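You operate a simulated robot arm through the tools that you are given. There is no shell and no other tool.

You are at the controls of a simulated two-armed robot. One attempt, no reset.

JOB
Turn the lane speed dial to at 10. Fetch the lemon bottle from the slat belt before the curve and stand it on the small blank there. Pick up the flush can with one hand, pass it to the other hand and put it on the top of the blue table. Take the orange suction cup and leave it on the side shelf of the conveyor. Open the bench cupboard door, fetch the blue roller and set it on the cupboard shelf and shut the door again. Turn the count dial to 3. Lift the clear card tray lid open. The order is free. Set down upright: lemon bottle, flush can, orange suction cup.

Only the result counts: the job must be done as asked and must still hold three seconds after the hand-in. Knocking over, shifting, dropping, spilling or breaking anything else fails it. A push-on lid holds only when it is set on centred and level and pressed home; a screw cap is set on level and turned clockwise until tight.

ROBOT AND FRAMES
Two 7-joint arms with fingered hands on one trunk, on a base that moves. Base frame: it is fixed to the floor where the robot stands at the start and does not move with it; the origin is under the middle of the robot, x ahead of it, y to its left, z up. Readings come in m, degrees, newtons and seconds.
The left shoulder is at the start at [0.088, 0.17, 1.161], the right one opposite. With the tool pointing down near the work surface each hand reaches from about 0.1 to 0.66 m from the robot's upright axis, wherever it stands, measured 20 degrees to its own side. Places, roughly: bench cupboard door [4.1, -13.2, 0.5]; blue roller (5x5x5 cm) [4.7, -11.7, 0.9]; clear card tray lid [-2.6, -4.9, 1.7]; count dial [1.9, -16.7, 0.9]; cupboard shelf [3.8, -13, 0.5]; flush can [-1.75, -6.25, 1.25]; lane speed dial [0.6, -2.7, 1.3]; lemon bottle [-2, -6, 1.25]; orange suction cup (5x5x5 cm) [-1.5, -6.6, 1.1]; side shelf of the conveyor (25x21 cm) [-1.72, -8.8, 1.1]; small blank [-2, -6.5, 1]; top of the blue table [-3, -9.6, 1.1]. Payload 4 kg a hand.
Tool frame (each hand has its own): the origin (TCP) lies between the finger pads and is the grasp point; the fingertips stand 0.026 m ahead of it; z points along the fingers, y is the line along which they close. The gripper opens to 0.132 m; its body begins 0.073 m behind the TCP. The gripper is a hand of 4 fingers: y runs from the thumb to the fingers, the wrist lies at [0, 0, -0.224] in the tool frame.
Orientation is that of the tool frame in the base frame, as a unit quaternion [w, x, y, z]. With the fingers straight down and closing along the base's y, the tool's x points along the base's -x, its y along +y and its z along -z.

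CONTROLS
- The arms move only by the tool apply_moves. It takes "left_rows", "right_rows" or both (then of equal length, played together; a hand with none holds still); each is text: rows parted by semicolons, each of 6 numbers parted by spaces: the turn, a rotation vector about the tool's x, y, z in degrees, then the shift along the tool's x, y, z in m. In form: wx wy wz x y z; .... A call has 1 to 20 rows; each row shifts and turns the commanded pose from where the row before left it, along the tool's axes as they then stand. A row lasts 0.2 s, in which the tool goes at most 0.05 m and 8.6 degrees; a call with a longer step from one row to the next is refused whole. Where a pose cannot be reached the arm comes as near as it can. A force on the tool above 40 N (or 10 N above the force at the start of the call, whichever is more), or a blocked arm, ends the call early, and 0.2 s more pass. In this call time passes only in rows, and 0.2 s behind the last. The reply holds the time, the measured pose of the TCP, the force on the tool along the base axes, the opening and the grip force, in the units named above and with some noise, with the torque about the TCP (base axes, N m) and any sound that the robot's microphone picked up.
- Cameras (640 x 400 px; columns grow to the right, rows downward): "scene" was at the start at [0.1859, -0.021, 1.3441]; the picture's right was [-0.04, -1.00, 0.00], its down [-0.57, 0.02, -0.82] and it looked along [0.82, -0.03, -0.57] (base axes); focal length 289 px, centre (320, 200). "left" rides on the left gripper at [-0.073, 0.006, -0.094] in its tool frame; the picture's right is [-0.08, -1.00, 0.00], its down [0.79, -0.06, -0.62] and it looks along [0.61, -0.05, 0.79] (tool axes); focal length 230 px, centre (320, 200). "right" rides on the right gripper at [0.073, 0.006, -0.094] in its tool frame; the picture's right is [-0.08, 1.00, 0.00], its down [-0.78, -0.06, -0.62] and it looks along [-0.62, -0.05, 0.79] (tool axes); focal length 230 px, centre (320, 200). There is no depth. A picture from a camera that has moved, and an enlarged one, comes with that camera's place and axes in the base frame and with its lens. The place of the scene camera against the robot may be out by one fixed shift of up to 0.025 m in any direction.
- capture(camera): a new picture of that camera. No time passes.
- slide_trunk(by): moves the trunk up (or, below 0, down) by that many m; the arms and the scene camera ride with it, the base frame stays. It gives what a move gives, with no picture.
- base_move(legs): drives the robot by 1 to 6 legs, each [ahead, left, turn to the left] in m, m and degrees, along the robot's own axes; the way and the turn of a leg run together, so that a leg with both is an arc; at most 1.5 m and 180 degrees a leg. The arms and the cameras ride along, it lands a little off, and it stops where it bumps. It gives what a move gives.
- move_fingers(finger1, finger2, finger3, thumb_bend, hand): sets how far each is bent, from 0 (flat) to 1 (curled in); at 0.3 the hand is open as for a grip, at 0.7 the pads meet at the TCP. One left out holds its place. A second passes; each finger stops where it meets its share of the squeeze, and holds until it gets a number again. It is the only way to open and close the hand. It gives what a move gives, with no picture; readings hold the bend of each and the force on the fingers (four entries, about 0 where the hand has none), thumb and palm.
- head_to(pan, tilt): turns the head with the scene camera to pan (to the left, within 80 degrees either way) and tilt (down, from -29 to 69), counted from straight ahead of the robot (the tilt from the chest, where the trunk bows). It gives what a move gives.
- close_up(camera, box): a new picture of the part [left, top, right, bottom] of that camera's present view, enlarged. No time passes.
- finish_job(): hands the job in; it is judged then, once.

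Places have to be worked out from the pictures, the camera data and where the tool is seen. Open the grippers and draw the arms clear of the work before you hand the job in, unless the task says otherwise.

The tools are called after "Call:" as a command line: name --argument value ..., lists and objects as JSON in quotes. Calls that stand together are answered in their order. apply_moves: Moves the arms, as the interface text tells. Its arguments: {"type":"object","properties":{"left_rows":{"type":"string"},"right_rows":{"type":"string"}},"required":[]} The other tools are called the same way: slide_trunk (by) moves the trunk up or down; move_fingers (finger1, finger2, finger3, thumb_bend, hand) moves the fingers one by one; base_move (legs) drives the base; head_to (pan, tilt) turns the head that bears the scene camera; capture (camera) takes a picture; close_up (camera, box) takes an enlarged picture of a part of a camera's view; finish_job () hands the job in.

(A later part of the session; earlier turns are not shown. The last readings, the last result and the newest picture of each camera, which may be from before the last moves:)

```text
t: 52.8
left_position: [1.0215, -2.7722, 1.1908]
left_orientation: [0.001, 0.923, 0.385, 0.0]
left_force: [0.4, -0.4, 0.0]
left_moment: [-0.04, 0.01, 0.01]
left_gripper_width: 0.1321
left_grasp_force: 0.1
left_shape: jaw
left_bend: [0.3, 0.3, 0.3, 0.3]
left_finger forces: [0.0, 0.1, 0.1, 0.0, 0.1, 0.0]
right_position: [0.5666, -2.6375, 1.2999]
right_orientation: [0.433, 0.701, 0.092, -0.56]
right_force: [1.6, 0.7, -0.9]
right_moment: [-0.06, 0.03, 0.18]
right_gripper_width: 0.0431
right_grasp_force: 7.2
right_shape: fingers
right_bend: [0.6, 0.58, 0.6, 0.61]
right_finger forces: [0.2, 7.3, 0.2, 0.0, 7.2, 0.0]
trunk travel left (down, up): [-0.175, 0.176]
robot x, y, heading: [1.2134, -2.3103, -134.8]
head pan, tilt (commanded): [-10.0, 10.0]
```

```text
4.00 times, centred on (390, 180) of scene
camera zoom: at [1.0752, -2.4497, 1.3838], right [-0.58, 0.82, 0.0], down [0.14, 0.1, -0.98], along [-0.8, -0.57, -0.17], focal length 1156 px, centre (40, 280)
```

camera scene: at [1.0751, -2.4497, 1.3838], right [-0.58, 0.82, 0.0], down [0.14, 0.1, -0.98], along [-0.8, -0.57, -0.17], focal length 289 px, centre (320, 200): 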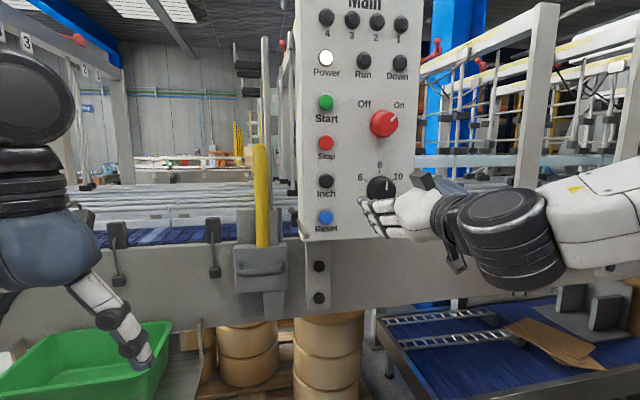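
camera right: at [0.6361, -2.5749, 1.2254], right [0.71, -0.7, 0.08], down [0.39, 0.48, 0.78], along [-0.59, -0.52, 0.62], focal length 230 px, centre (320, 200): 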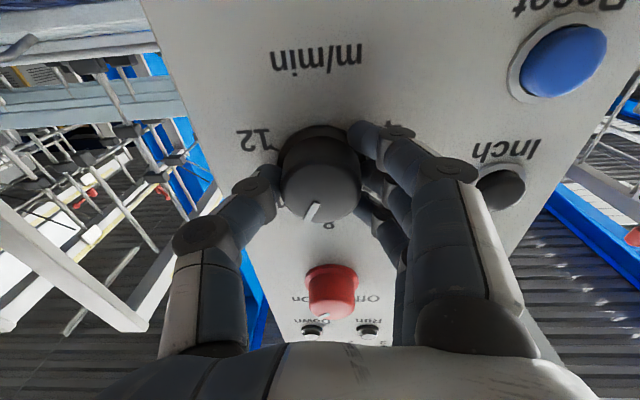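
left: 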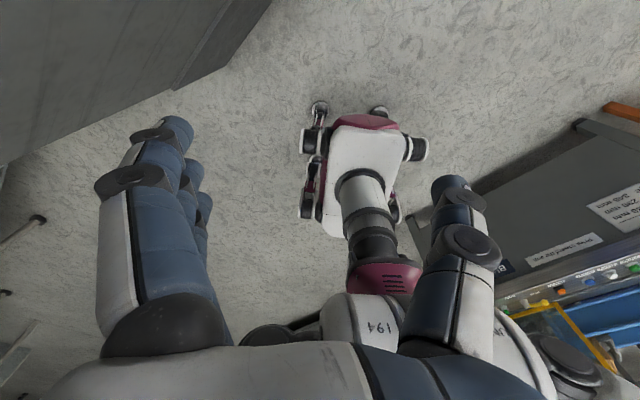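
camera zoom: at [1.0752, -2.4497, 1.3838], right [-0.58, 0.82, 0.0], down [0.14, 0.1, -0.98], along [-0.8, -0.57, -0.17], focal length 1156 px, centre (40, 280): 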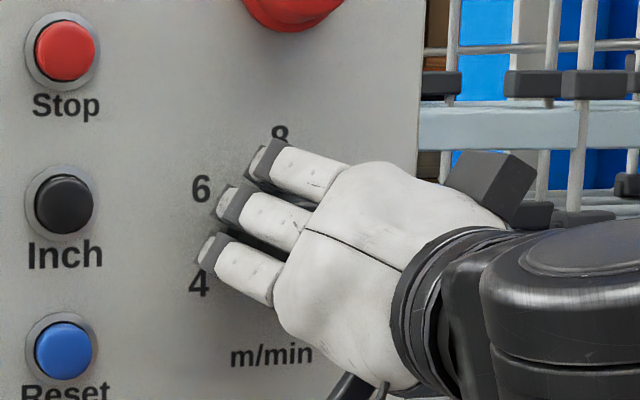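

The pointer is near 10. I'll release the knob, back off, and read it.

Call:
move_fingers --hand "right" --finger1 0.42 --finger2 0.42 --finger3 0.42 --thumb_bend 0.42

Call:
apply_moves --right_rows "0 0 0 0 0 -0.03; 0 0 0 0 0 -0.03; 0 0 0 0 0 -0.03; 0 0 -7.5 0 0 0; 0 0 -7.5 0 0 0; 0 0 -7.5 0 0 0; 0 0 -7.5 0 0 0; 0 0 0 0 0 0"

Call:
close_up --camera "right" --box '[230, 60, 390, 180]'

```text
t: 53.8
left_position: [1.0207, -2.7724, 1.1911]
left_orientation: [0.0, 0.923, 0.385, 0.0]
left_force: [-0.3, 0.1, 0.0]
left_moment: [0.01, 0.0, -0.01]
left_gripper_width: 0.1319
left_grasp_force: 0.1
left_shape: jaw
left_bend: [0.3, 0.3, 0.3, 0.3]
left_finger forces: [0.1, 0.1, 0.1, 0.1, 0.0, 0.0]
right_position: [0.567, -2.6373, 1.2989]
right_orientation: [0.431, 0.701, 0.093, -0.56]
right_force: [0.1, -0.7, -0.2]
right_moment: [-0.04, 0.03, 0.01]
right_gripper_width: 0.0962
right_grasp_force: 0.0
right_shape: fingers
right_bend: [0.42, 0.42, 0.42, 0.42]
right_finger forces: [0.0, 0.0, 0.1, 0.0, 0.0, 0.0]
trunk travel left (down, up): [-0.175, 0.176]
robot x, y, heading: [1.2126, -2.312, -134.7]
head pan, tilt (commanded): [-10.0, 10.0]
```

```text
t: 55.6
left_position: [1.0197, -2.7737, 1.1908]
left_orientation: [0.0, 0.923, 0.384, 0.0]
left_force: [0.4, 0.9, 0.6]
left_moment: [-0.01, -0.01, -0.02]
left_gripper_width: 0.1319
left_grasp_force: 0.1
left_shape: jaw
left_bend: [0.3, 0.3, 0.3, 0.3]
left_finger forces: [0.0, 0.0, 0.1, 0.1, 0.0, 0.1]
right_position: [0.6294, -2.5748, 1.2999]
right_orientation: [-0.272, -0.652, -0.273, 0.653]
right_force: [0.4, 0.0, -1.2]
right_moment: [-0.02, -0.01, -0.05]
right_gripper_width: 0.0967
right_grasp_force: 0.1
right_shape: fingers
right_bend: [0.42, 0.42, 0.42, 0.42]
right_finger forces: [0.0, 0.0, 0.0, 0.1, 0.0, 0.1]
trunk travel left (down, up): [-0.175, 0.176]
robot x, y, heading: [1.213, -2.3125, -134.9]
head pan, tilt (commanded): [-10.0, 10.0]
```

```text
3.33 times, centred on (310, 120) of right
camera zoom: at [0.6994, -2.5114, 1.2253], right [0.71, -0.7, 0.08], down [0.39, 0.48, 0.78], along [-0.59, -0.53, 0.62], focal length 767 px, centre (353, 467)
```

zoom: 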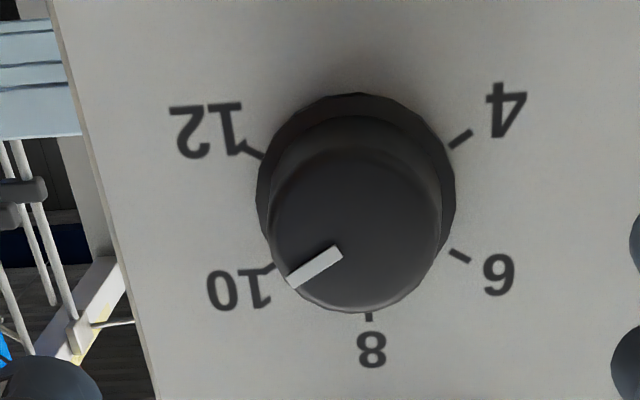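

The pointer now lines up with the 10 mark. I'll back the base off, return the right hand to its carrying pose, and scout the route around the line.

Call:
base_move --legs '[[-0.75, 0, 0]]'

Call:
apply_moves --right_rows "0 7.5 0 0.0293 0 0; 0 7.5 0 0.0293 0 0; 0 7.5 0 0.0293 0 0; 0 7.5 0 0.0293 0 0; 0 7.5 0 0.0293 0 0; 0 7.5 0 0.0293 0 0; 0 7.5 0 0.0293 0 0; 0 7.5 0 0.0293 0 0; 0 7.5 0 0.0293 0 0; 0 7.5 0 0.0293 0 0; 0 7.5 0 0.0293 0 0; 0 7.5 0 0.0293 0 0; 0 0 0 0 0 -0.04; 0 0 0 0 0 -0.04"

Call:
head_to --pan 40 --tilt 5

Call:
capture --camera "scene"

Call:
head_to --pan 0 --tilt 5

Call:
capture --camera "scene"

```text
t: 59.7
left_position: [1.5563, -2.2337, 1.1922]
left_orientation: [-0.001, 0.923, 0.386, 0.001]
left_force: [0.6, -0.3, 1.1]
left_moment: [0.0, 0.01, -0.03]
left_gripper_width: 0.1319
left_grasp_force: 0.0
left_shape: jaw
left_bend: [0.3, 0.3, 0.3, 0.3]
left_finger forces: [0.0, 0.0, 0.1, 0.0, 0.0, 0.0]
right_position: [1.1644, -2.0332, 1.2979]
right_orientation: [-0.274, -0.651, -0.273, 0.653]
right_force: [-1.1, -0.3, -0.5]
right_moment: [0.02, 0.0, -0.01]
right_gripper_width: 0.0963
right_grasp_force: 0.0
right_shape: fingers
right_bend: [0.42, 0.42, 0.42, 0.42]
right_finger forces: [0.0, 0.0, 0.0, 0.0, 0.0, 0.0]
trunk travel left (down, up): [-0.175, 0.176]
robot x, y, heading: [1.7469, -1.7705, -134.5]
head pan, tilt (commanded): [-10.0, 10.0]
```

```text
t: 62.7
left_position: [1.5561, -2.2322, 1.191]
left_orientation: [-0.001, 0.922, 0.386, 0.0]
left_force: [0.4, 0.0, -0.7]
left_moment: [0.0, -0.03, 0.01]
left_gripper_width: 0.1321
left_grasp_force: 0.0
left_shape: jaw
left_bend: [0.3, 0.3, 0.3, 0.3]
left_finger forces: [0.0, 0.0, 0.0, 0.0, 0.0, 0.0]
right_position: [1.3122, -1.8859, 1.1401]
right_orientation: [-0.001, 0.923, 0.385, 0.0]
right_force: [-0.3, -0.1, -0.7]
right_moment: [0.04, -0.01, 0.01]
right_gripper_width: 0.0965
right_grasp_force: 0.1
right_shape: fingers
right_bend: [0.42, 0.42, 0.42, 0.42]
right_finger forces: [0.0, 0.0, 0.1, 0.1, 0.0, 0.0]
trunk travel left (down, up): [-0.175, 0.176]
robot x, y, heading: [1.7451, -1.7725, -134.6]
head pan, tilt (commanded): [-10.0, 10.0]
```

```text
t: 63.9
left_position: [1.5569, -2.2333, 1.1914]
left_orientation: [-0.001, 0.922, 0.387, 0.0]
left_force: [0.7, 0.4, -1.1]
left_moment: [0.01, -0.02, 0.01]
left_gripper_width: 0.132
left_grasp_force: 0.1
left_shape: jaw
left_bend: [0.3, 0.3, 0.3, 0.3]
left_finger forces: [0.0, 0.0, 0.1, 0.0, 0.1, 0.0]
right_position: [1.3123, -1.888, 1.1397]
right_orientation: [0.001, 0.923, 0.386, -0.001]
right_force: [0.0, -1.0, -0.7]
right_moment: [0.02, 0.0, 0.01]
right_gripper_width: 0.0963
right_grasp_force: 0.0
right_shape: fingers
right_bend: [0.42, 0.42, 0.42, 0.42]
right_finger forces: [0.1, 0.1, 0.1, 0.1, 0.0, 0.1]
trunk travel left (down, up): [-0.175, 0.176]
robot x, y, heading: [1.7497, -1.7715, -134.5]
head pan, tilt (commanded): [40.0, 5.0]
```

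```text
taken
camera scene: at [1.678, -1.9471, 1.3918], right [-1.0, 0.08, 0.0], down [0.01, 0.09, -1.0], along [-0.08, -0.99, -0.09], focal length 289 px, centre (320, 200)
```

scene: 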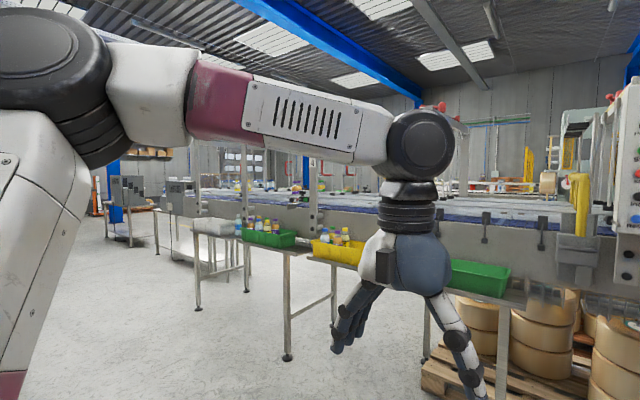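

```text
t: 65.0
left_position: [1.5561, -2.2313, 1.1912]
left_orientation: [-0.001, 0.922, 0.387, 0.001]
left_force: [-0.2, 0.5, 0.5]
left_moment: [0.0, -0.06, -0.02]
left_gripper_width: 0.1317
left_grasp_force: 0.1
left_shape: jaw
left_bend: [0.3, 0.3, 0.3, 0.3]
left_finger forces: [0.1, 0.0, 0.0, 0.0, 0.0, 0.1]
right_position: [1.3132, -1.8867, 1.1399]
right_orientation: [0.001, 0.922, 0.387, -0.001]
right_force: [0.4, 0.1, 0.0]
right_moment: [-0.01, 0.03, 0.02]
right_gripper_width: 0.0967
right_grasp_force: 0.0
right_shape: fingers
right_bend: [0.42, 0.42, 0.42, 0.42]
right_finger forces: [0.0, 0.0, 0.1, 0.0, 0.0, 0.1]
trunk travel left (down, up): [-0.175, 0.176]
robot x, y, heading: [1.7485, -1.767, -134.5]
head pan, tilt (commanded): [0.0, 5.0]
```

```text
taken
camera scene: at [1.621, -1.9211, 1.3918], right [-0.71, 0.7, 0.0], down [0.06, 0.06, -1.0], along [-0.7, -0.71, -0.09], focal length 289 px, centre (320, 200)
```

scene: 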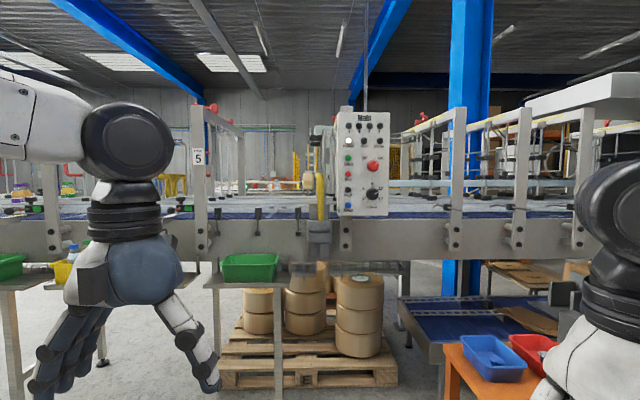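

The line runs along the aisle with more of the plant behind it. I'll turn to face down the aisle and drive further, then look for a way around.

Call:
base_move --legs '[[0, 0, 89.5], [1.5, 0, 0], [1.0, 0, 0]]'

Call:
head_to --pan -75 --tilt 5

Call:
capture --camera "scene"

Call:
head_to --pan -25 --tilt 5

Call:
capture --camera "scene"

```text
t: 81.0
left_position: [4.0246, -3.6774, 1.1903]
left_orientation: [-0.001, 0.368, 0.93, 0.0]
left_force: [-0.4, 0.3, 0.7]
left_moment: [-0.02, 0.02, 0.01]
left_gripper_width: 0.132
left_grasp_force: 0.0
left_shape: jaw
left_bend: [0.3, 0.3, 0.3, 0.3]
left_finger forces: [0.0, 0.0, 0.0, 0.1, 0.0, 0.1]
right_position: [3.6846, -3.9296, 1.1397]
right_orientation: [0.0, 0.369, 0.929, 0.0]
right_force: [0.2, -0.3, 0.6]
right_moment: [0.02, -0.03, -0.01]
right_gripper_width: 0.0965
right_grasp_force: 0.1
right_shape: fingers
right_bend: [0.42, 0.42, 0.42, 0.42]
right_finger forces: [0.0, 0.0, 0.0, 0.1, 0.1, 0.0]
trunk travel left (down, up): [-0.175, 0.176]
robot x, y, heading: [3.5561, -3.4965, -43.2]
head pan, tilt (commanded): [0.0, 5.0]
```

```text
t: 82.5
left_position: [4.0238, -3.677, 1.1914]
left_orientation: [0.0, 0.367, 0.93, 0.001]
left_force: [-0.6, 0.0, 0.6]
left_moment: [0.03, 0.03, -0.01]
left_gripper_width: 0.1321
left_grasp_force: 0.1
left_shape: jaw
left_bend: [0.3, 0.3, 0.3, 0.3]
left_finger forces: [0.1, 0.1, 0.1, 0.1, 0.0, 0.0]
right_position: [3.6845, -3.9297, 1.1408]
right_orientation: [0.0, 0.369, 0.929, 0.0]
right_force: [0.6, 0.6, 0.1]
right_moment: [-0.01, 0.0, -0.02]
right_gripper_width: 0.0966
right_grasp_force: 0.0
right_shape: fingers
right_bend: [0.42, 0.42, 0.42, 0.42]
right_finger forces: [0.0, 0.1, 0.0, 0.0, 0.0, 0.1]
trunk travel left (down, up): [-0.175, 0.176]
robot x, y, heading: [3.5603, -3.4933, -43.6]
head pan, tilt (commanded): [-75.0, 5.0]
```

```text
taken
camera scene: at [3.5876, -3.6594, 1.3918], right [-0.88, 0.47, 0.0], down [0.04, 0.08, -1.0], along [-0.47, -0.88, -0.09], focal length 289 px, centre (320, 200)
```

scene: 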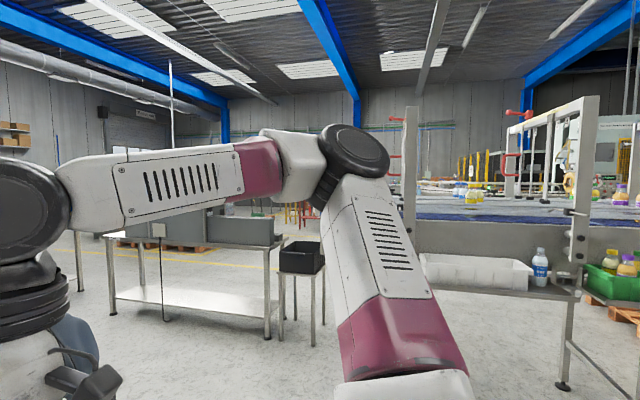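

```text
t: 83.7
left_position: [4.0243, -3.6769, 1.1915]
left_orientation: [0.001, 0.368, 0.93, 0.0]
left_force: [0.0, 0.3, 0.1]
left_moment: [-0.03, 0.0, -0.01]
left_gripper_width: 0.1318
left_grasp_force: 0.1
left_shape: jaw
left_bend: [0.3, 0.3, 0.3, 0.3]
left_finger forces: [0.0, 0.0, 0.0, 0.1, 0.0, 0.0]
right_position: [3.6845, -3.9295, 1.1393]
right_orientation: [0.001, 0.369, 0.93, 0.0]
right_force: [0.3, -0.7, 0.4]
right_moment: [-0.03, 0.01, 0.0]
right_gripper_width: 0.0965
right_grasp_force: 0.0
right_shape: fingers
right_bend: [0.42, 0.42, 0.42, 0.42]
right_finger forces: [0.1, 0.1, 0.1, 0.1, 0.1, 0.0]
trunk travel left (down, up): [-0.175, 0.176]
robot x, y, heading: [3.5584, -3.4972, -43.2]
head pan, tilt (commanded): [-25.0, 5.0]
```

```text
taken
camera scene: at [3.665, -3.6638, 1.3918], right [-0.93, -0.37, 0.0], down [-0.03, 0.08, -1.0], along [0.37, -0.93, -0.09], focal length 289 px, centre (320, 200)
```

scene: 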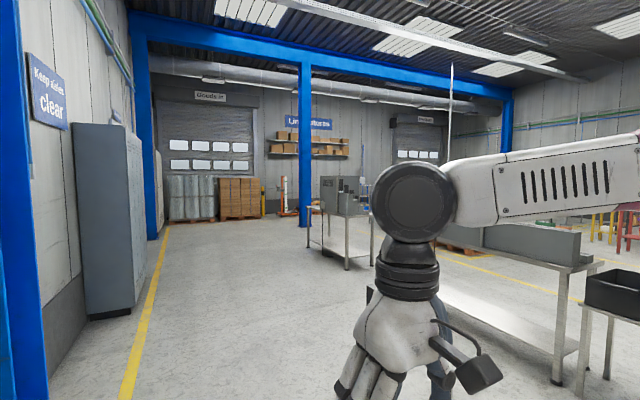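

The conveyor ends just ahead on my right, then a black-bin table and a steel bench. I'll turn to face across and see whether there's a gap to pass through.

Call:
base_move --legs '[[0.3, 0, 0], [0, 0, -91.5]]'

Call:
head_to --pan 0 --tilt 10

Call:
capture --camera "scene"

Call:
head_to --pan -40 --tilt 5

Call:
capture --camera "scene"

Call:
head_to --pan 40 --tilt 5

Call:
capture --camera "scene"

```text
t: 89.6
left_position: [3.5858, -4.1647, 1.1912]
left_orientation: [0.0, 0.924, 0.383, -0.001]
left_force: [0.5, -0.7, -0.3]
left_moment: [-0.02, 0.02, -0.04]
left_gripper_width: 0.132
left_grasp_force: 0.0
left_shape: jaw
left_bend: [0.3, 0.3, 0.3, 0.3]
left_finger forces: [0.0, 0.0, 0.1, 0.0, 0.0, 0.0]
right_position: [3.3425, -3.8175, 1.1399]
right_orientation: [0.0, 0.924, 0.383, -0.001]
right_force: [-0.4, 0.4, -0.1]
right_moment: [-0.05, 0.0, -0.01]
right_gripper_width: 0.0965
right_grasp_force: 0.0
right_shape: fingers
right_bend: [0.42, 0.42, 0.42, 0.42]
right_finger forces: [0.1, 0.0, 0.0, 0.0, 0.0, 0.0]
trunk travel left (down, up): [-0.175, 0.176]
robot x, y, heading: [3.7814, -3.7032, -135.2]
head pan, tilt (commanded): [-25.0, 5.0]
```

```text
t: 90.5
left_position: [3.5846, -4.1641, 1.1913]
left_orientation: [0.0, 0.923, 0.384, 0.001]
left_force: [0.2, -0.1, -0.2]
left_moment: [0.02, 0.02, 0.0]
left_gripper_width: 0.1317
left_grasp_force: 0.1
left_shape: jaw
left_bend: [0.3, 0.3, 0.3, 0.3]
left_finger forces: [0.1, 0.0, 0.0, 0.1, 0.1, 0.1]
right_position: [3.3431, -3.8169, 1.1395]
right_orientation: [0.001, 0.924, 0.382, -0.001]
right_force: [-0.4, -0.6, -0.2]
right_moment: [0.02, 0.03, -0.01]
right_gripper_width: 0.0963
right_grasp_force: 0.0
right_shape: fingers
right_bend: [0.42, 0.42, 0.42, 0.42]
right_finger forces: [0.0, 0.0, 0.1, 0.0, 0.0, 0.0]
trunk travel left (down, up): [-0.175, 0.176]
robot x, y, heading: [3.7764, -3.7033, -134.9]
head pan, tilt (commanded): [0.0, 10.0]
```

```text
taken
camera scene: at [3.6514, -3.8541, 1.3838], right [-0.71, 0.71, 0.0], down [0.12, 0.12, -0.98], along [-0.7, -0.7, -0.17], focal length 289 px, centre (320, 200)
```

scene: 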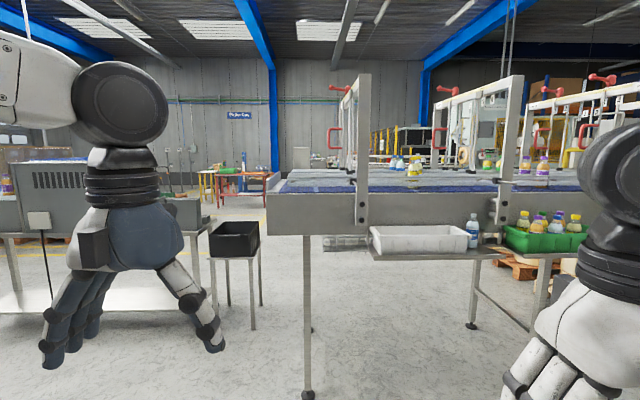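

```text
t: 91.6
left_position: [3.5853, -4.1638, 1.1911]
left_orientation: [0.0, 0.924, 0.383, 0.001]
left_force: [0.5, 0.4, -0.3]
left_moment: [-0.01, -0.01, -0.01]
left_gripper_width: 0.1319
left_grasp_force: 0.1
left_shape: jaw
left_bend: [0.3, 0.3, 0.3, 0.3]
left_finger forces: [0.1, 0.1, 0.0, 0.0, 0.0, 0.0]
right_position: [3.3442, -3.8163, 1.1406]
right_orientation: [0.0, 0.924, 0.382, -0.001]
right_force: [-0.2, 1.6, 0.5]
right_moment: [0.02, 0.01, 0.01]
right_gripper_width: 0.0967
right_grasp_force: 0.1
right_shape: fingers
right_bend: [0.42, 0.42, 0.42, 0.42]
right_finger forces: [0.1, 0.0, 0.0, 0.0, 0.1, 0.0]
trunk travel left (down, up): [-0.175, 0.176]
robot x, y, heading: [3.7795, -3.7033, -134.9]
head pan, tilt (commanded): [-40.0, 5.0]
```

```text
taken
camera scene: at [3.6257, -3.7966, 1.3918], right [-0.09, 1.0, 0.0], down [0.09, 0.01, -1.0], along [-0.99, -0.09, -0.09], focal length 289 px, centre (320, 200)
```

scene: 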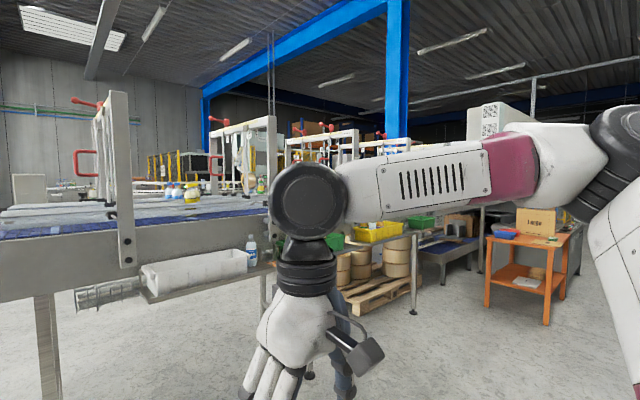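

```text
t: 93.1
left_position: [3.5847, -4.165, 1.1914]
left_orientation: [0.0, 0.924, 0.383, 0.0]
left_force: [0.9, 0.8, -0.1]
left_moment: [0.02, 0.01, 0.01]
left_gripper_width: 0.1319
left_grasp_force: 0.0
left_shape: jaw
left_bend: [0.3, 0.3, 0.3, 0.3]
left_finger forces: [0.0, 0.0, 0.0, 0.0, 0.0, 0.0]
right_position: [3.3441, -3.8176, 1.1402]
right_orientation: [0.001, 0.924, 0.383, -0.001]
right_force: [-0.8, -0.1, -0.2]
right_moment: [0.02, -0.01, 0.02]
right_gripper_width: 0.0963
right_grasp_force: 0.1
right_shape: fingers
right_bend: [0.42, 0.42, 0.42, 0.42]
right_finger forces: [0.1, 0.2, 0.0, 0.0, 0.0, 0.0]
trunk travel left (down, up): [-0.175, 0.176]
robot x, y, heading: [3.7825, -3.704, -135.0]
head pan, tilt (commanded): [40.0, 5.0]
```

```text
taken
camera scene: at [3.7092, -3.8799, 1.3918], right [-1.0, 0.09, 0.0], down [0.01, 0.09, -1.0], along [-0.09, -0.99, -0.09], focal length 289 px, centre (320, 200)
```

scene: 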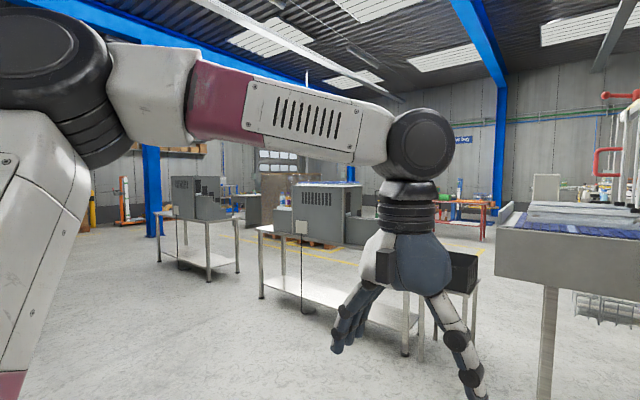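

There's no gap at the conveyor end (only ~0.2 m to the bin table), but between the two steel benches there's roughly 0.9 m at a≈8.3. I'll strafe down the aisle to that gap and check it.

Call:
base_move --legs '[[0.5, 1.4, 0], [0, 1.5, 0]]'

Call:
head_to --pan 0 --tilt 20

Call:
capture --camera "scene"

```text
t: 118.6
left_position: [5.2622, -6.6048, 1.1903]
left_orientation: [0.001, 0.925, 0.379, 0.0]
left_force: [-0.4, 0.1, 0.4]
left_moment: [0.0, 0.01, 0.04]
left_gripper_width: 0.1318
left_grasp_force: 0.0
left_shape: jaw
left_bend: [0.3, 0.3, 0.3, 0.3]
left_finger forces: [0.0, 0.1, 0.1, 0.1, 0.0, 0.1]
right_position: [5.0231, -6.2556, 1.1406]
right_orientation: [0.001, 0.926, 0.378, -0.001]
right_force: [-0.3, -0.1, 0.0]
right_moment: [0.03, -0.02, -0.01]
right_gripper_width: 0.0964
right_grasp_force: 0.0
right_shape: fingers
right_bend: [0.42, 0.42, 0.42, 0.42]
right_finger forces: [0.0, 0.0, 0.1, 0.0, 0.0, 0.0]
trunk travel left (down, up): [-0.175, 0.176]
robot x, y, heading: [5.4637, -6.1416, -135.6]
head pan, tilt (commanded): [40.0, 5.0]
```

```text
t: 119.7
left_position: [5.2625, -6.6042, 1.1916]
left_orientation: [0.0, 0.925, 0.379, 0.0]
left_force: [0.6, 0.1, -0.6]
left_moment: [0.03, -0.01, -0.01]
left_gripper_width: 0.1321
left_grasp_force: 0.0
left_shape: jaw
left_bend: [0.3, 0.3, 0.3, 0.3]
left_finger forces: [0.0, 0.0, 0.1, 0.0, 0.0, 0.1]
right_position: [5.0236, -6.2561, 1.1412]
right_orientation: [0.0, 0.926, 0.379, -0.001]
right_force: [0.2, -0.4, -0.4]
right_moment: [0.01, 0.02, 0.0]
right_gripper_width: 0.0963
right_grasp_force: 0.1
right_shape: fingers
right_bend: [0.42, 0.42, 0.42, 0.42]
right_finger forces: [0.0, 0.1, 0.1, 0.1, 0.0, 0.0]
trunk travel left (down, up): [-0.175, 0.176]
robot x, y, heading: [5.4594, -6.1445, -135.2]
head pan, tilt (commanded): [0.0, 20.0]
```

```text
taken
camera scene: at [5.3307, -6.2952, 1.3675], right [-0.7, 0.71, 0.0], down [0.24, 0.24, -0.94], along [-0.67, -0.66, -0.34], focal length 289 px, centre (320, 200)
```

scene: 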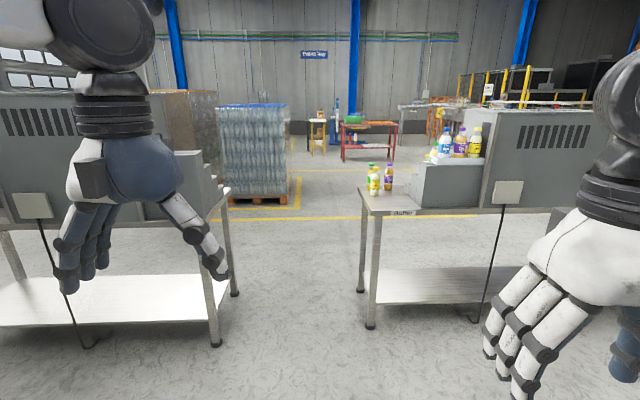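

The gap runs from a≈7.90 to a≈8.81, so I'll centre at a≈8.35 and drive through in steps, checking the pose on the way.

Call:
base_move --legs '[[0.4, 0.15, 0]]'

Call:
head_to --pan 0 --tilt 45

Call:
capture --camera "scene"

```text
t: 122.3
left_position: [5.0896, -6.9923, 1.1913]
left_orientation: [0.0, 0.924, 0.383, 0.0]
left_force: [0.0, -0.1, 0.0]
left_moment: [0.06, -0.03, -0.02]
left_gripper_width: 0.132
left_grasp_force: 0.0
left_shape: jaw
left_bend: [0.3, 0.3, 0.3, 0.3]
left_finger forces: [0.1, 0.0, 0.0, 0.1, 0.0, 0.1]
right_position: [4.8472, -6.6448, 1.14]
right_orientation: [0.0, 0.924, 0.383, -0.001]
right_force: [-1.1, 0.2, -0.2]
right_moment: [0.0, 0.04, 0.02]
right_gripper_width: 0.0963
right_grasp_force: 0.1
right_shape: fingers
right_bend: [0.42, 0.42, 0.42, 0.42]
right_finger forces: [0.0, 0.0, 0.0, 0.1, 0.0, 0.1]
trunk travel left (down, up): [-0.175, 0.176]
robot x, y, heading: [5.2835, -6.5291, -134.8]
head pan, tilt (commanded): [0.0, 20.0]
```

```text
t: 123.2
left_position: [5.0911, -6.9919, 1.1924]
left_orientation: [0.0, 0.924, 0.383, 0.0]
left_force: [-0.2, 0.3, -0.1]
left_moment: [0.05, 0.01, -0.05]
left_gripper_width: 0.1317
left_grasp_force: 0.1
left_shape: jaw
left_bend: [0.3, 0.3, 0.3, 0.3]
left_finger forces: [0.0, 0.0, 0.1, 0.0, 0.1, 0.0]
right_position: [4.8467, -6.6456, 1.1403]
right_orientation: [-0.001, 0.924, 0.383, -0.002]
right_force: [0.2, 0.7, 0.1]
right_moment: [-0.01, -0.01, -0.02]
right_gripper_width: 0.0966
right_grasp_force: 0.0
right_shape: fingers
right_bend: [0.42, 0.42, 0.42, 0.42]
right_finger forces: [0.1, 0.1, 0.0, 0.1, 0.0, 0.1]
trunk travel left (down, up): [-0.175, 0.176]
robot x, y, heading: [5.2841, -6.5338, -134.4]
head pan, tilt (commanded): [0.0, 45.0]
```

```text
taken
camera scene: at [5.1638, -6.6734, 1.3289], right [-0.71, 0.71, 0.0], down [0.5, 0.5, -0.71], along [-0.5, -0.5, -0.71], focal length 289 px, centre (320, 200)
```

scene: 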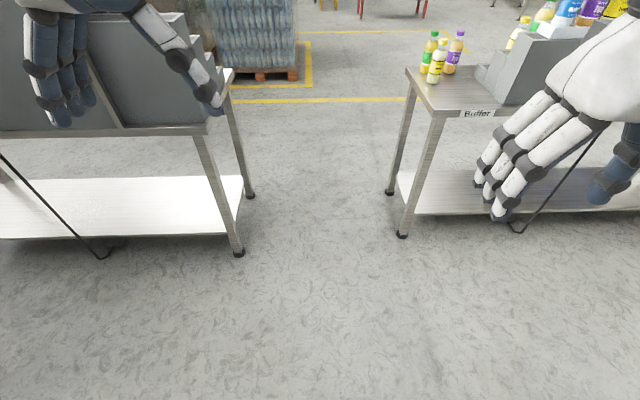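

Robot is centred in the gap (a=8.356). Driving straight ahead through it.

Call:
base_move --legs '[[1.2, 0, -0.4], [1.2, 0, 0]]'

Call:
head_to --pan -60 --tilt 5

Call:
capture --camera "scene"

Call:
head_to --pan 0 --tilt 5

Call:
capture --camera "scene"

Call:
head_to --pan 55 --tilt 5

Call:
capture --camera "scene"

```text
t: 134.9
left_position: [3.3525, -8.6572, 1.1923]
left_orientation: [0.0, 0.93, 0.367, 0.0]
left_force: [-0.2, -0.8, -0.2]
left_moment: [-0.04, -0.02, 0.03]
left_gripper_width: 0.1319
left_grasp_force: 0.1
left_shape: jaw
left_bend: [0.3, 0.3, 0.3, 0.3]
left_finger forces: [0.0, 0.1, 0.0, 0.0, 0.0, 0.0]
right_position: [3.1236, -8.301, 1.141]
right_orientation: [0.001, 0.931, 0.366, -0.001]
right_force: [0.2, 0.1, 0.8]
right_moment: [0.03, -0.01, 0.01]
right_gripper_width: 0.0968
right_grasp_force: 0.1
right_shape: fingers
right_bend: [0.42, 0.42, 0.42, 0.42]
right_finger forces: [0.0, 0.0, 0.0, 0.0, 0.0, 0.0]
trunk travel left (down, up): [-0.175, 0.176]
robot x, y, heading: [3.5661, -8.2037, -136.7]
head pan, tilt (commanded): [0.0, 45.0]
```

```text
t: 136.2
left_position: [3.3522, -8.657, 1.1906]
left_orientation: [-0.001, 0.93, 0.367, -0.001]
left_force: [-0.1, 0.1, 0.3]
left_moment: [-0.02, -0.03, 0.01]
left_gripper_width: 0.1319
left_grasp_force: 0.1
left_shape: jaw
left_bend: [0.3, 0.3, 0.3, 0.3]
left_finger forces: [0.1, 0.1, 0.1, 0.0, 0.0, 0.1]
right_position: [3.1239, -8.3019, 1.1396]
right_orientation: [0.001, 0.93, 0.367, 0.0]
right_force: [0.2, 0.0, 0.4]
right_moment: [-0.04, -0.01, 0.0]
right_gripper_width: 0.0964
right_grasp_force: 0.0
right_shape: fingers
right_bend: [0.42, 0.42, 0.42, 0.42]
right_finger forces: [0.0, 0.0, 0.0, 0.0, 0.0, 0.0]
trunk travel left (down, up): [-0.175, 0.176]
robot x, y, heading: [3.5664, -8.2046, -137.1]
head pan, tilt (commanded): [-60.0, 5.0]
```

```text
taken
camera scene: at [3.4109, -8.2589, 1.3918], right [0.29, 0.96, 0.0], down [0.08, -0.03, -1.0], along [-0.95, 0.29, -0.09], focal length 289 px, centre (320, 200)
```

scene: 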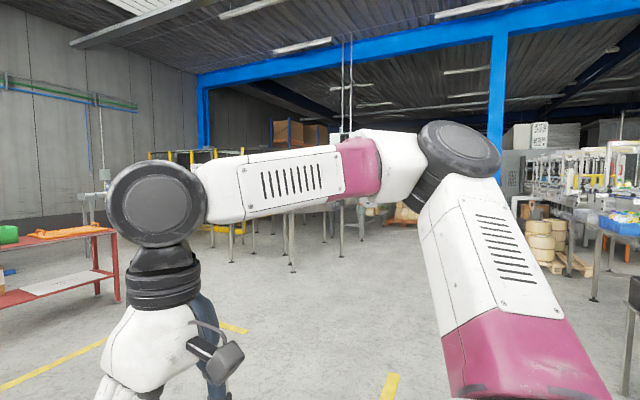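

```text
t: 137.6
left_position: [3.3523, -8.6574, 1.1923]
left_orientation: [0.0, 0.93, 0.367, 0.0]
left_force: [0.0, 0.2, 1.0]
left_moment: [-0.04, 0.01, 0.0]
left_gripper_width: 0.1318
left_grasp_force: 0.0
left_shape: jaw
left_bend: [0.3, 0.3, 0.3, 0.3]
left_finger forces: [0.0, 0.1, 0.0, 0.1, 0.0, 0.1]
right_position: [3.122, -8.3006, 1.1399]
right_orientation: [0.0, 0.931, 0.366, 0.0]
right_force: [0.2, 0.0, -0.9]
right_moment: [0.02, 0.02, -0.01]
right_gripper_width: 0.0965
right_grasp_force: 0.1
right_shape: fingers
right_bend: [0.42, 0.42, 0.42, 0.42]
right_finger forces: [0.0, 0.0, 0.1, 0.1, 0.0, 0.0]
trunk travel left (down, up): [-0.175, 0.176]
robot x, y, heading: [3.5618, -8.2031, -136.9]
head pan, tilt (commanded): [0.0, 5.0]
```

```text
taken
camera scene: at [3.4316, -8.3483, 1.3918], right [-0.68, 0.73, 0.0], down [0.06, 0.06, -1.0], along [-0.73, -0.68, -0.09], focal length 289 px, centre (320, 200)
```

scene: 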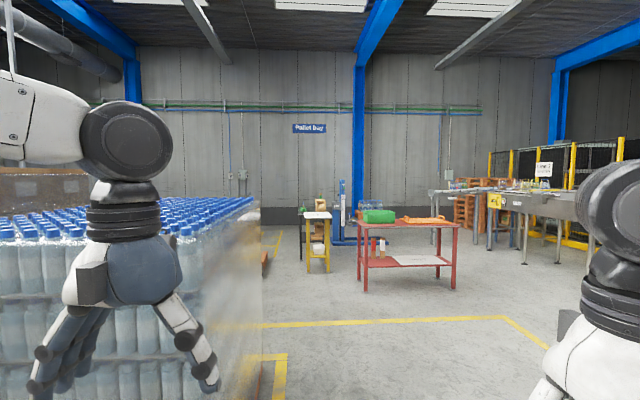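

```text
t: 138.8
left_position: [3.3534, -8.6574, 1.1908]
left_orientation: [0.0, 0.931, 0.366, 0.0]
left_force: [0.1, 0.3, 0.2]
left_moment: [-0.01, 0.03, 0.02]
left_gripper_width: 0.132
left_grasp_force: 0.1
left_shape: jaw
left_bend: [0.3, 0.3, 0.3, 0.3]
left_finger forces: [0.0, 0.0, 0.0, 0.0, 0.0, 0.1]
right_position: [3.1239, -8.3015, 1.14]
right_orientation: [0.0, 0.93, 0.367, -0.002]
right_force: [-0.3, -0.6, -0.5]
right_moment: [-0.01, 0.01, 0.01]
right_gripper_width: 0.0964
right_grasp_force: 0.0
right_shape: fingers
right_bend: [0.42, 0.42, 0.42, 0.42]
right_finger forces: [0.0, 0.0, 0.0, 0.0, 0.0, 0.1]
trunk travel left (down, up): [-0.175, 0.176]
robot x, y, heading: [3.5669, -8.2036, -136.9]
head pan, tilt (commanded): [55.0, 5.0]
```

```text
taken
camera scene: at [3.5115, -8.3767, 1.3918], right [-0.99, -0.14, 0.0], down [-0.01, 0.09, -1.0], along [0.14, -0.99, -0.09], focal length 289 px, centre (320, 200)
```

scene: 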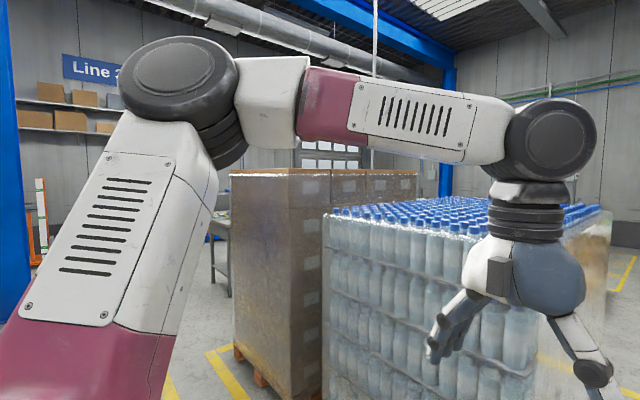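

I'm through the gap, now at a≈8.3, n≈-3.3. The targets lie to my right (toward -a); I'll turn right 60° and look.

Call:
base_move --legs '[[0.3, 0, -70]]'

Call:
head_to --pan -15 --tilt 5

Call:
capture --camera "scene"

Call:
head_to --pan 35 --tilt 5

Call:
capture --camera "scene"

```text
t: 142.2
left_position: [2.781, -8.2228, 1.1917]
left_orientation: [-0.001, 0.976, -0.217, 0.001]
left_force: [0.4, -0.1, 0.1]
left_moment: [0.02, -0.01, 0.01]
left_gripper_width: 0.1315
left_grasp_force: 0.1
left_shape: jaw
left_bend: [0.3, 0.3, 0.3, 0.3]
left_finger forces: [0.0, 0.0, 0.1, 0.0, 0.0, 0.0]
right_position: [3.0249, -7.8759, 1.1401]
right_orientation: [0.0, 0.976, -0.218, 0.0]
right_force: [-0.5, 0.2, -0.4]
right_moment: [0.0, 0.02, 0.0]
right_gripper_width: 0.0963
right_grasp_force: 0.1
right_shape: fingers
right_bend: [0.42, 0.42, 0.42, 0.42]
right_finger forces: [0.0, 0.1, 0.0, 0.0, 0.0, 0.0]
trunk travel left (down, up): [-0.175, 0.176]
robot x, y, heading: [3.2796, -8.249, 155.2]
head pan, tilt (commanded): [55.0, 5.0]
```

```text
t: 143.6
left_position: [2.782, -8.2228, 1.1911]
left_orientation: [-0.001, 0.976, -0.218, 0.0]
left_force: [0.6, 0.2, -0.6]
left_moment: [0.01, -0.02, -0.01]
left_gripper_width: 0.1322
left_grasp_force: 0.0
left_shape: jaw
left_bend: [0.3, 0.3, 0.3, 0.3]
left_finger forces: [0.0, 0.0, 0.0, 0.1, 0.0, 0.0]
right_position: [3.0246, -7.8766, 1.1404]
right_orientation: [0.0, 0.976, -0.217, -0.001]
right_force: [-0.4, 0.0, 0.4]
right_moment: [0.01, 0.02, -0.03]
right_gripper_width: 0.0965
right_grasp_force: 0.1
right_shape: fingers
right_bend: [0.42, 0.42, 0.42, 0.42]
right_finger forces: [0.0, 0.1, 0.1, 0.0, 0.1, 0.0]
trunk travel left (down, up): [-0.175, 0.176]
robot x, y, heading: [3.2822, -8.2492, 155.0]
head pan, tilt (commanded): [-15.0, 5.0]
```

```text
taken
camera scene: at [3.128, -8.1675, 1.3918], right [0.64, 0.77, 0.0], down [0.07, -0.06, -1.0], along [-0.76, 0.64, -0.09], focal length 289 px, centre (320, 200)
```

scene: 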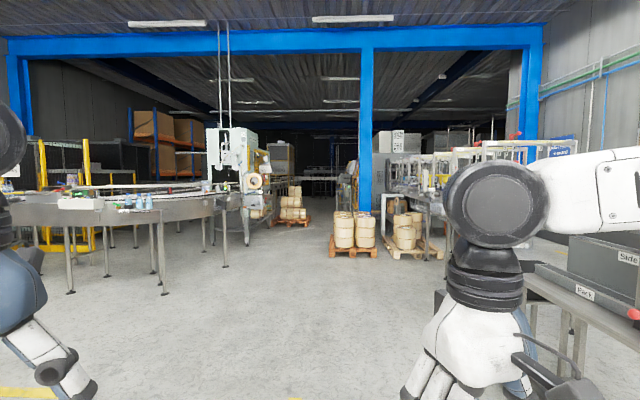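

```text
t: 144.8
left_position: [2.7824, -8.2219, 1.192]
left_orientation: [0.0, 0.976, -0.216, -0.001]
left_force: [-0.8, 0.2, 0.3]
left_moment: [0.02, -0.01, -0.03]
left_gripper_width: 0.1321
left_grasp_force: 0.1
left_shape: jaw
left_bend: [0.3, 0.3, 0.3, 0.3]
left_finger forces: [0.0, 0.0, 0.0, 0.1, 0.0, 0.1]
right_position: [3.026, -7.8775, 1.1395]
right_orientation: [0.0, 0.976, -0.217, -0.001]
right_force: [0.1, -0.4, -0.4]
right_moment: [-0.02, -0.01, -0.03]
right_gripper_width: 0.0965
right_grasp_force: 0.0
right_shape: fingers
right_bend: [0.42, 0.42, 0.42, 0.42]
right_finger forces: [0.0, 0.1, 0.0, 0.0, 0.1, 0.1]
trunk travel left (down, up): [-0.175, 0.176]
robot x, y, heading: [3.2841, -8.2481, 154.9]
head pan, tilt (commanded): [35.0, 5.0]
```

```text
taken
camera scene: at [3.1078, -8.2423, 1.3918], right [-0.17, 0.99, 0.0], down [0.09, 0.01, -1.0], along [-0.98, -0.17, -0.09], focal length 289 px, centre (320, 200)
```

scene: 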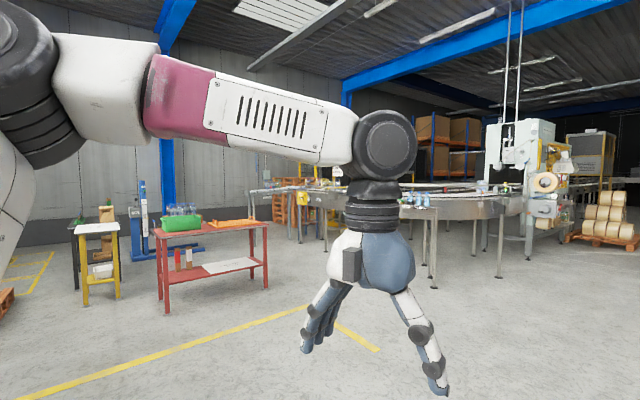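

I see the curved slat belt with a labelling machine; the lemon bottle should be around there. Let me zoom in.

Call:
close_up --camera "scene" --box '[400, 110, 640, 260]'

Call:
close_up --camera "scene" --box '[200, 160, 440, 310]'

```text
2.67 times, centred on (520, 185) of scene
camera zoom: at [3.1078, -8.2423, 1.3918], right [-0.17, 0.99, 0.0], down [0.09, 0.01, -1.0], along [-0.98, -0.17, -0.09], focal length 771 px, centre (-213, 240)
```

zoom: 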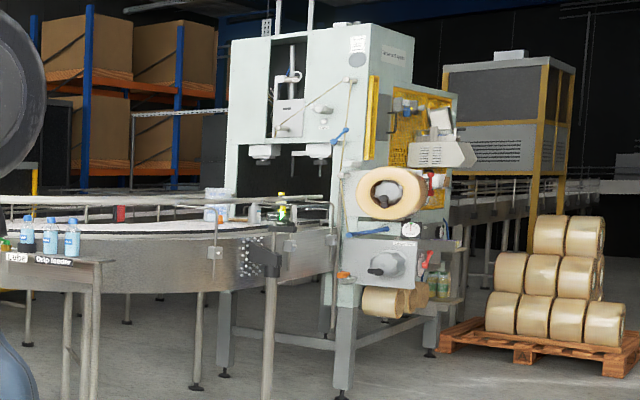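

```text
2.67 times, centred on (320, 235) of scene
camera zoom: at [3.1078, -8.2423, 1.3918], right [-0.17, 0.99, 0.0], down [0.09, 0.01, -1.0], along [-0.98, -0.17, -0.09], focal length 771 px, centre (320, 107)
```

zoom: 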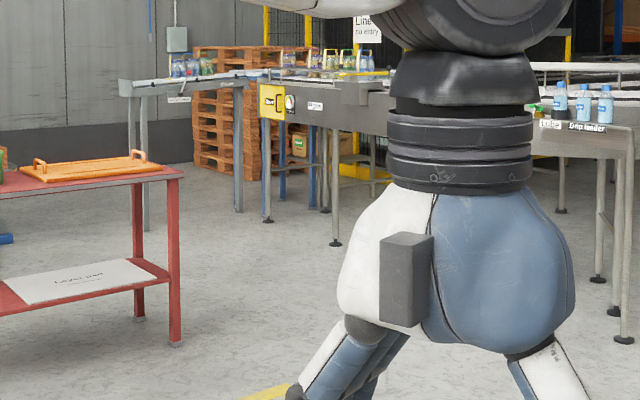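

The lemon bottle with yellow cap stands on the belt just in front of the labeller. I'll drive closer over the open floor.

Call:
base_move --legs '[[0, 0, -7.5], [1.5, 0, 0], [1.5, 0, 0]]'

Call:
head_to --pan 30 --tilt 10

Call:
capture --camera "scene"

Call:
head_to --pan 75 --tilt 10

Call:
capture --camera "scene"

```text
t: 159.7
left_position: [0.3285, -6.4651, 1.1916]
left_orientation: [0.0, 0.952, -0.305, 0.0]
left_force: [0.1, 0.6, 0.7]
left_moment: [-0.01, 0.03, 0.01]
left_gripper_width: 0.132
left_grasp_force: 0.1
left_shape: jaw
left_bend: [0.3, 0.3, 0.3, 0.3]
left_finger forces: [0.1, 0.0, 0.0, 0.0, 0.0, 0.1]
right_position: [0.6309, -6.1678, 1.1399]
right_orientation: [0.0, 0.952, -0.306, -0.001]
right_force: [0.5, -0.4, 0.1]
right_moment: [-0.01, 0.0, 0.02]
right_gripper_width: 0.0966
right_grasp_force: 0.0
right_shape: fingers
right_bend: [0.42, 0.42, 0.42, 0.42]
right_finger forces: [0.1, 0.1, 0.1, 0.2, 0.0, 0.0]
trunk travel left (down, up): [-0.175, 0.176]
robot x, y, heading: [0.8161, -6.5793, 144.9]
head pan, tilt (commanded): [35.0, 5.0]
```

```text
t: 160.4
left_position: [0.3289, -6.4649, 1.192]
left_orientation: [0.001, 0.952, -0.305, 0.0]
left_force: [-0.3, -0.2, -0.5]
left_moment: [-0.03, 0.0, 0.0]
left_gripper_width: 0.1319
left_grasp_force: 0.2
left_shape: jaw
left_bend: [0.3, 0.3, 0.3, 0.3]
left_finger forces: [0.1, 0.0, 0.0, 0.1, 0.0, 0.1]
right_position: [0.6315, -6.1697, 1.1396]
right_orientation: [0.0, 0.952, -0.306, -0.001]
right_force: [-0.4, -0.8, 0.7]
right_moment: [0.0, 0.02, 0.0]
right_gripper_width: 0.0966
right_grasp_force: 0.1
right_shape: fingers
right_bend: [0.42, 0.42, 0.42, 0.42]
right_finger forces: [0.0, 0.0, 0.0, 0.1, 0.1, 0.1]
trunk travel left (down, up): [-0.175, 0.176]
robot x, y, heading: [0.816, -6.5836, 144.4]
head pan, tilt (commanded): [30.0, 10.0]
```

```text
taken
camera scene: at [0.649, -6.5347, 1.3838], right [0.1, 1.0, 0.0], down [0.17, -0.02, -0.98], along [-0.98, 0.09, -0.17], focal length 289 px, centre (320, 200)
```

scene: 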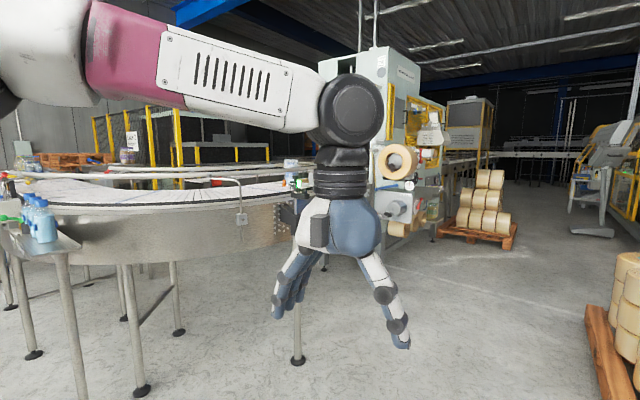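

```text
t: 161.5
left_position: [0.3281, -6.4637, 1.1916]
left_orientation: [0.0, 0.952, -0.305, 0.0]
left_force: [-0.2, 0.7, -0.5]
left_moment: [0.03, 0.01, 0.0]
left_gripper_width: 0.1322
left_grasp_force: 0.0
left_shape: jaw
left_bend: [0.3, 0.3, 0.3, 0.3]
left_finger forces: [0.0, 0.1, 0.0, 0.0, 0.0, 0.0]
right_position: [0.6317, -6.1688, 1.1403]
right_orientation: [0.0, 0.952, -0.306, -0.001]
right_force: [0.7, 0.0, -0.8]
right_moment: [0.02, -0.01, 0.0]
right_gripper_width: 0.0966
right_grasp_force: 0.1
right_shape: fingers
right_bend: [0.42, 0.42, 0.42, 0.42]
right_finger forces: [0.1, 0.1, 0.1, 0.0, 0.1, 0.0]
trunk travel left (down, up): [-0.175, 0.176]
robot x, y, heading: [0.8123, -6.5825, 144.7]
head pan, tilt (commanded): [75.0, 10.0]
```

```text
taken
camera scene: at [0.6697, -6.6026, 1.3838], right [-0.63, 0.77, 0.0], down [0.13, 0.11, -0.98], along [-0.76, -0.63, -0.17], focal length 289 px, centre (320, 200)
```

scene: 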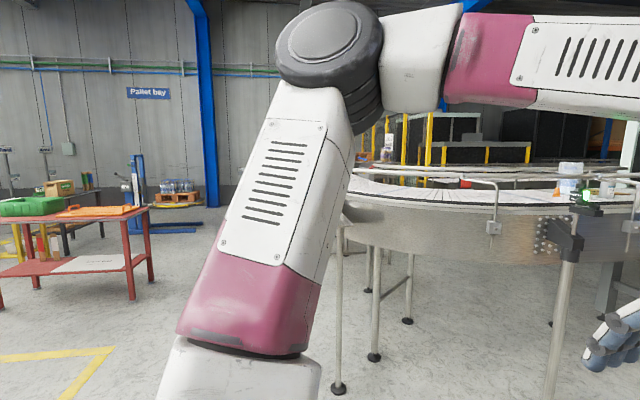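

The belt's straight part before the labeller is ahead-left. I'll turn to face the belt (-n direction) and strafe right to a≈3.3.

Call:
base_move --legs '[[0, 0, 80], [0, -1.45, 0], [0, -0.45, 0]]'

Call:
head_to --pan 0 --tilt 15

Call:
capture --camera "scene"

Call:
close_up --camera "scene" --box '[200, 100, 440, 250]'

```text
t: 180.7
left_position: [-0.6197, -5.7274, 1.192]
left_orientation: [0.0, 0.932, 0.363, 0.0]
left_force: [0.0, -0.8, -0.3]
left_moment: [0.02, 0.03, 0.02]
left_gripper_width: 0.1322
left_grasp_force: 0.0
left_shape: jaw
left_bend: [0.3, 0.3, 0.3, 0.3]
left_finger forces: [0.0, 0.0, 0.0, 0.0, 0.1, 0.1]
right_position: [-0.8474, -5.3717, 1.1405]
right_orientation: [0.0, 0.931, 0.364, -0.001]
right_force: [-0.3, 0.0, 0.9]
right_moment: [0.02, -0.02, -0.01]
right_gripper_width: 0.0964
right_grasp_force: 0.0
right_shape: fingers
right_bend: [0.42, 0.42, 0.42, 0.42]
right_finger forces: [0.0, 0.0, 0.0, 0.0, 0.1, 0.0]
trunk travel left (down, up): [-0.175, 0.176]
robot x, y, heading: [-0.4067, -5.2755, -137.4]
head pan, tilt (commanded): [75.0, 10.0]
stopped in leg 3: the robot was blocked; the commanded pose is now the measured one
```

```text
t: 182.1
left_position: [-0.6191, -5.7276, 1.1921]
left_orientation: [0.0, 0.931, 0.364, 0.0]
left_force: [0.5, -0.3, 0.5]
left_moment: [-0.01, -0.05, -0.04]
left_gripper_width: 0.1321
left_grasp_force: 0.0
left_shape: jaw
left_bend: [0.3, 0.3, 0.3, 0.3]
left_finger forces: [0.0, 0.0, 0.0, 0.1, 0.0, 0.0]
right_position: [-0.8467, -5.3707, 1.1401]
right_orientation: [0.0, 0.931, 0.364, -0.001]
right_force: [0.1, -0.7, 0.5]
right_moment: [-0.01, 0.0, -0.01]
right_gripper_width: 0.0968
right_grasp_force: 0.1
right_shape: fingers
right_bend: [0.42, 0.42, 0.42, 0.42]
right_finger forces: [0.0, 0.1, 0.0, 0.1, 0.0, 0.1]
trunk travel left (down, up): [-0.175, 0.176]
robot x, y, heading: [-0.4051, -5.2751, -137.2]
head pan, tilt (commanded): [0.0, 15.0]
```

```text
taken
camera scene: at [-0.5407, -5.4207, 1.3756], right [-0.68, 0.73, 0.0], down [0.19, 0.18, -0.97], along [-0.71, -0.66, -0.26], focal length 289 px, centre (320, 200)
```

scene: 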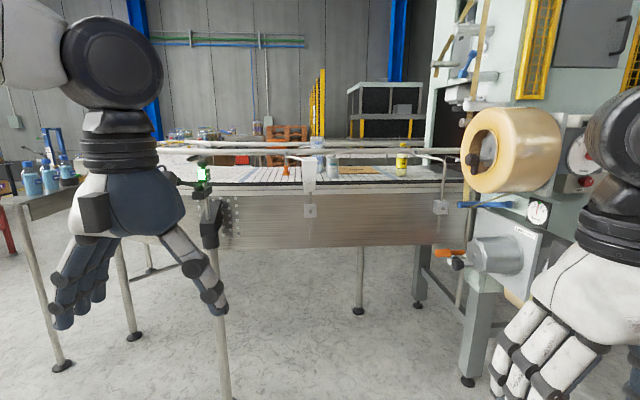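

```text
2.67 times, centred on (320, 175) of scene
camera zoom: at [-0.5407, -5.4207, 1.3756], right [-0.68, 0.73, 0.0], down [0.19, 0.18, -0.97], along [-0.71, -0.66, -0.26], focal length 771 px, centre (320, 267)
```

zoom: 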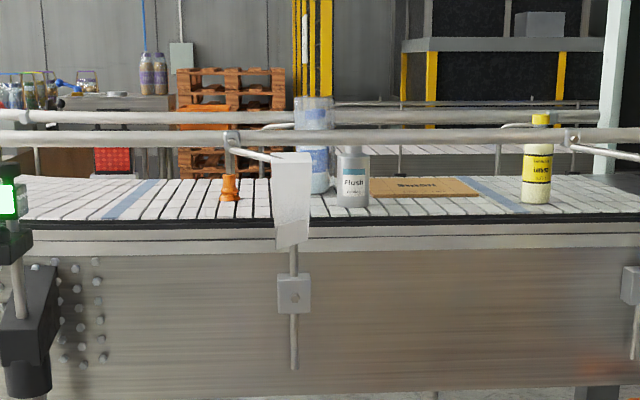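

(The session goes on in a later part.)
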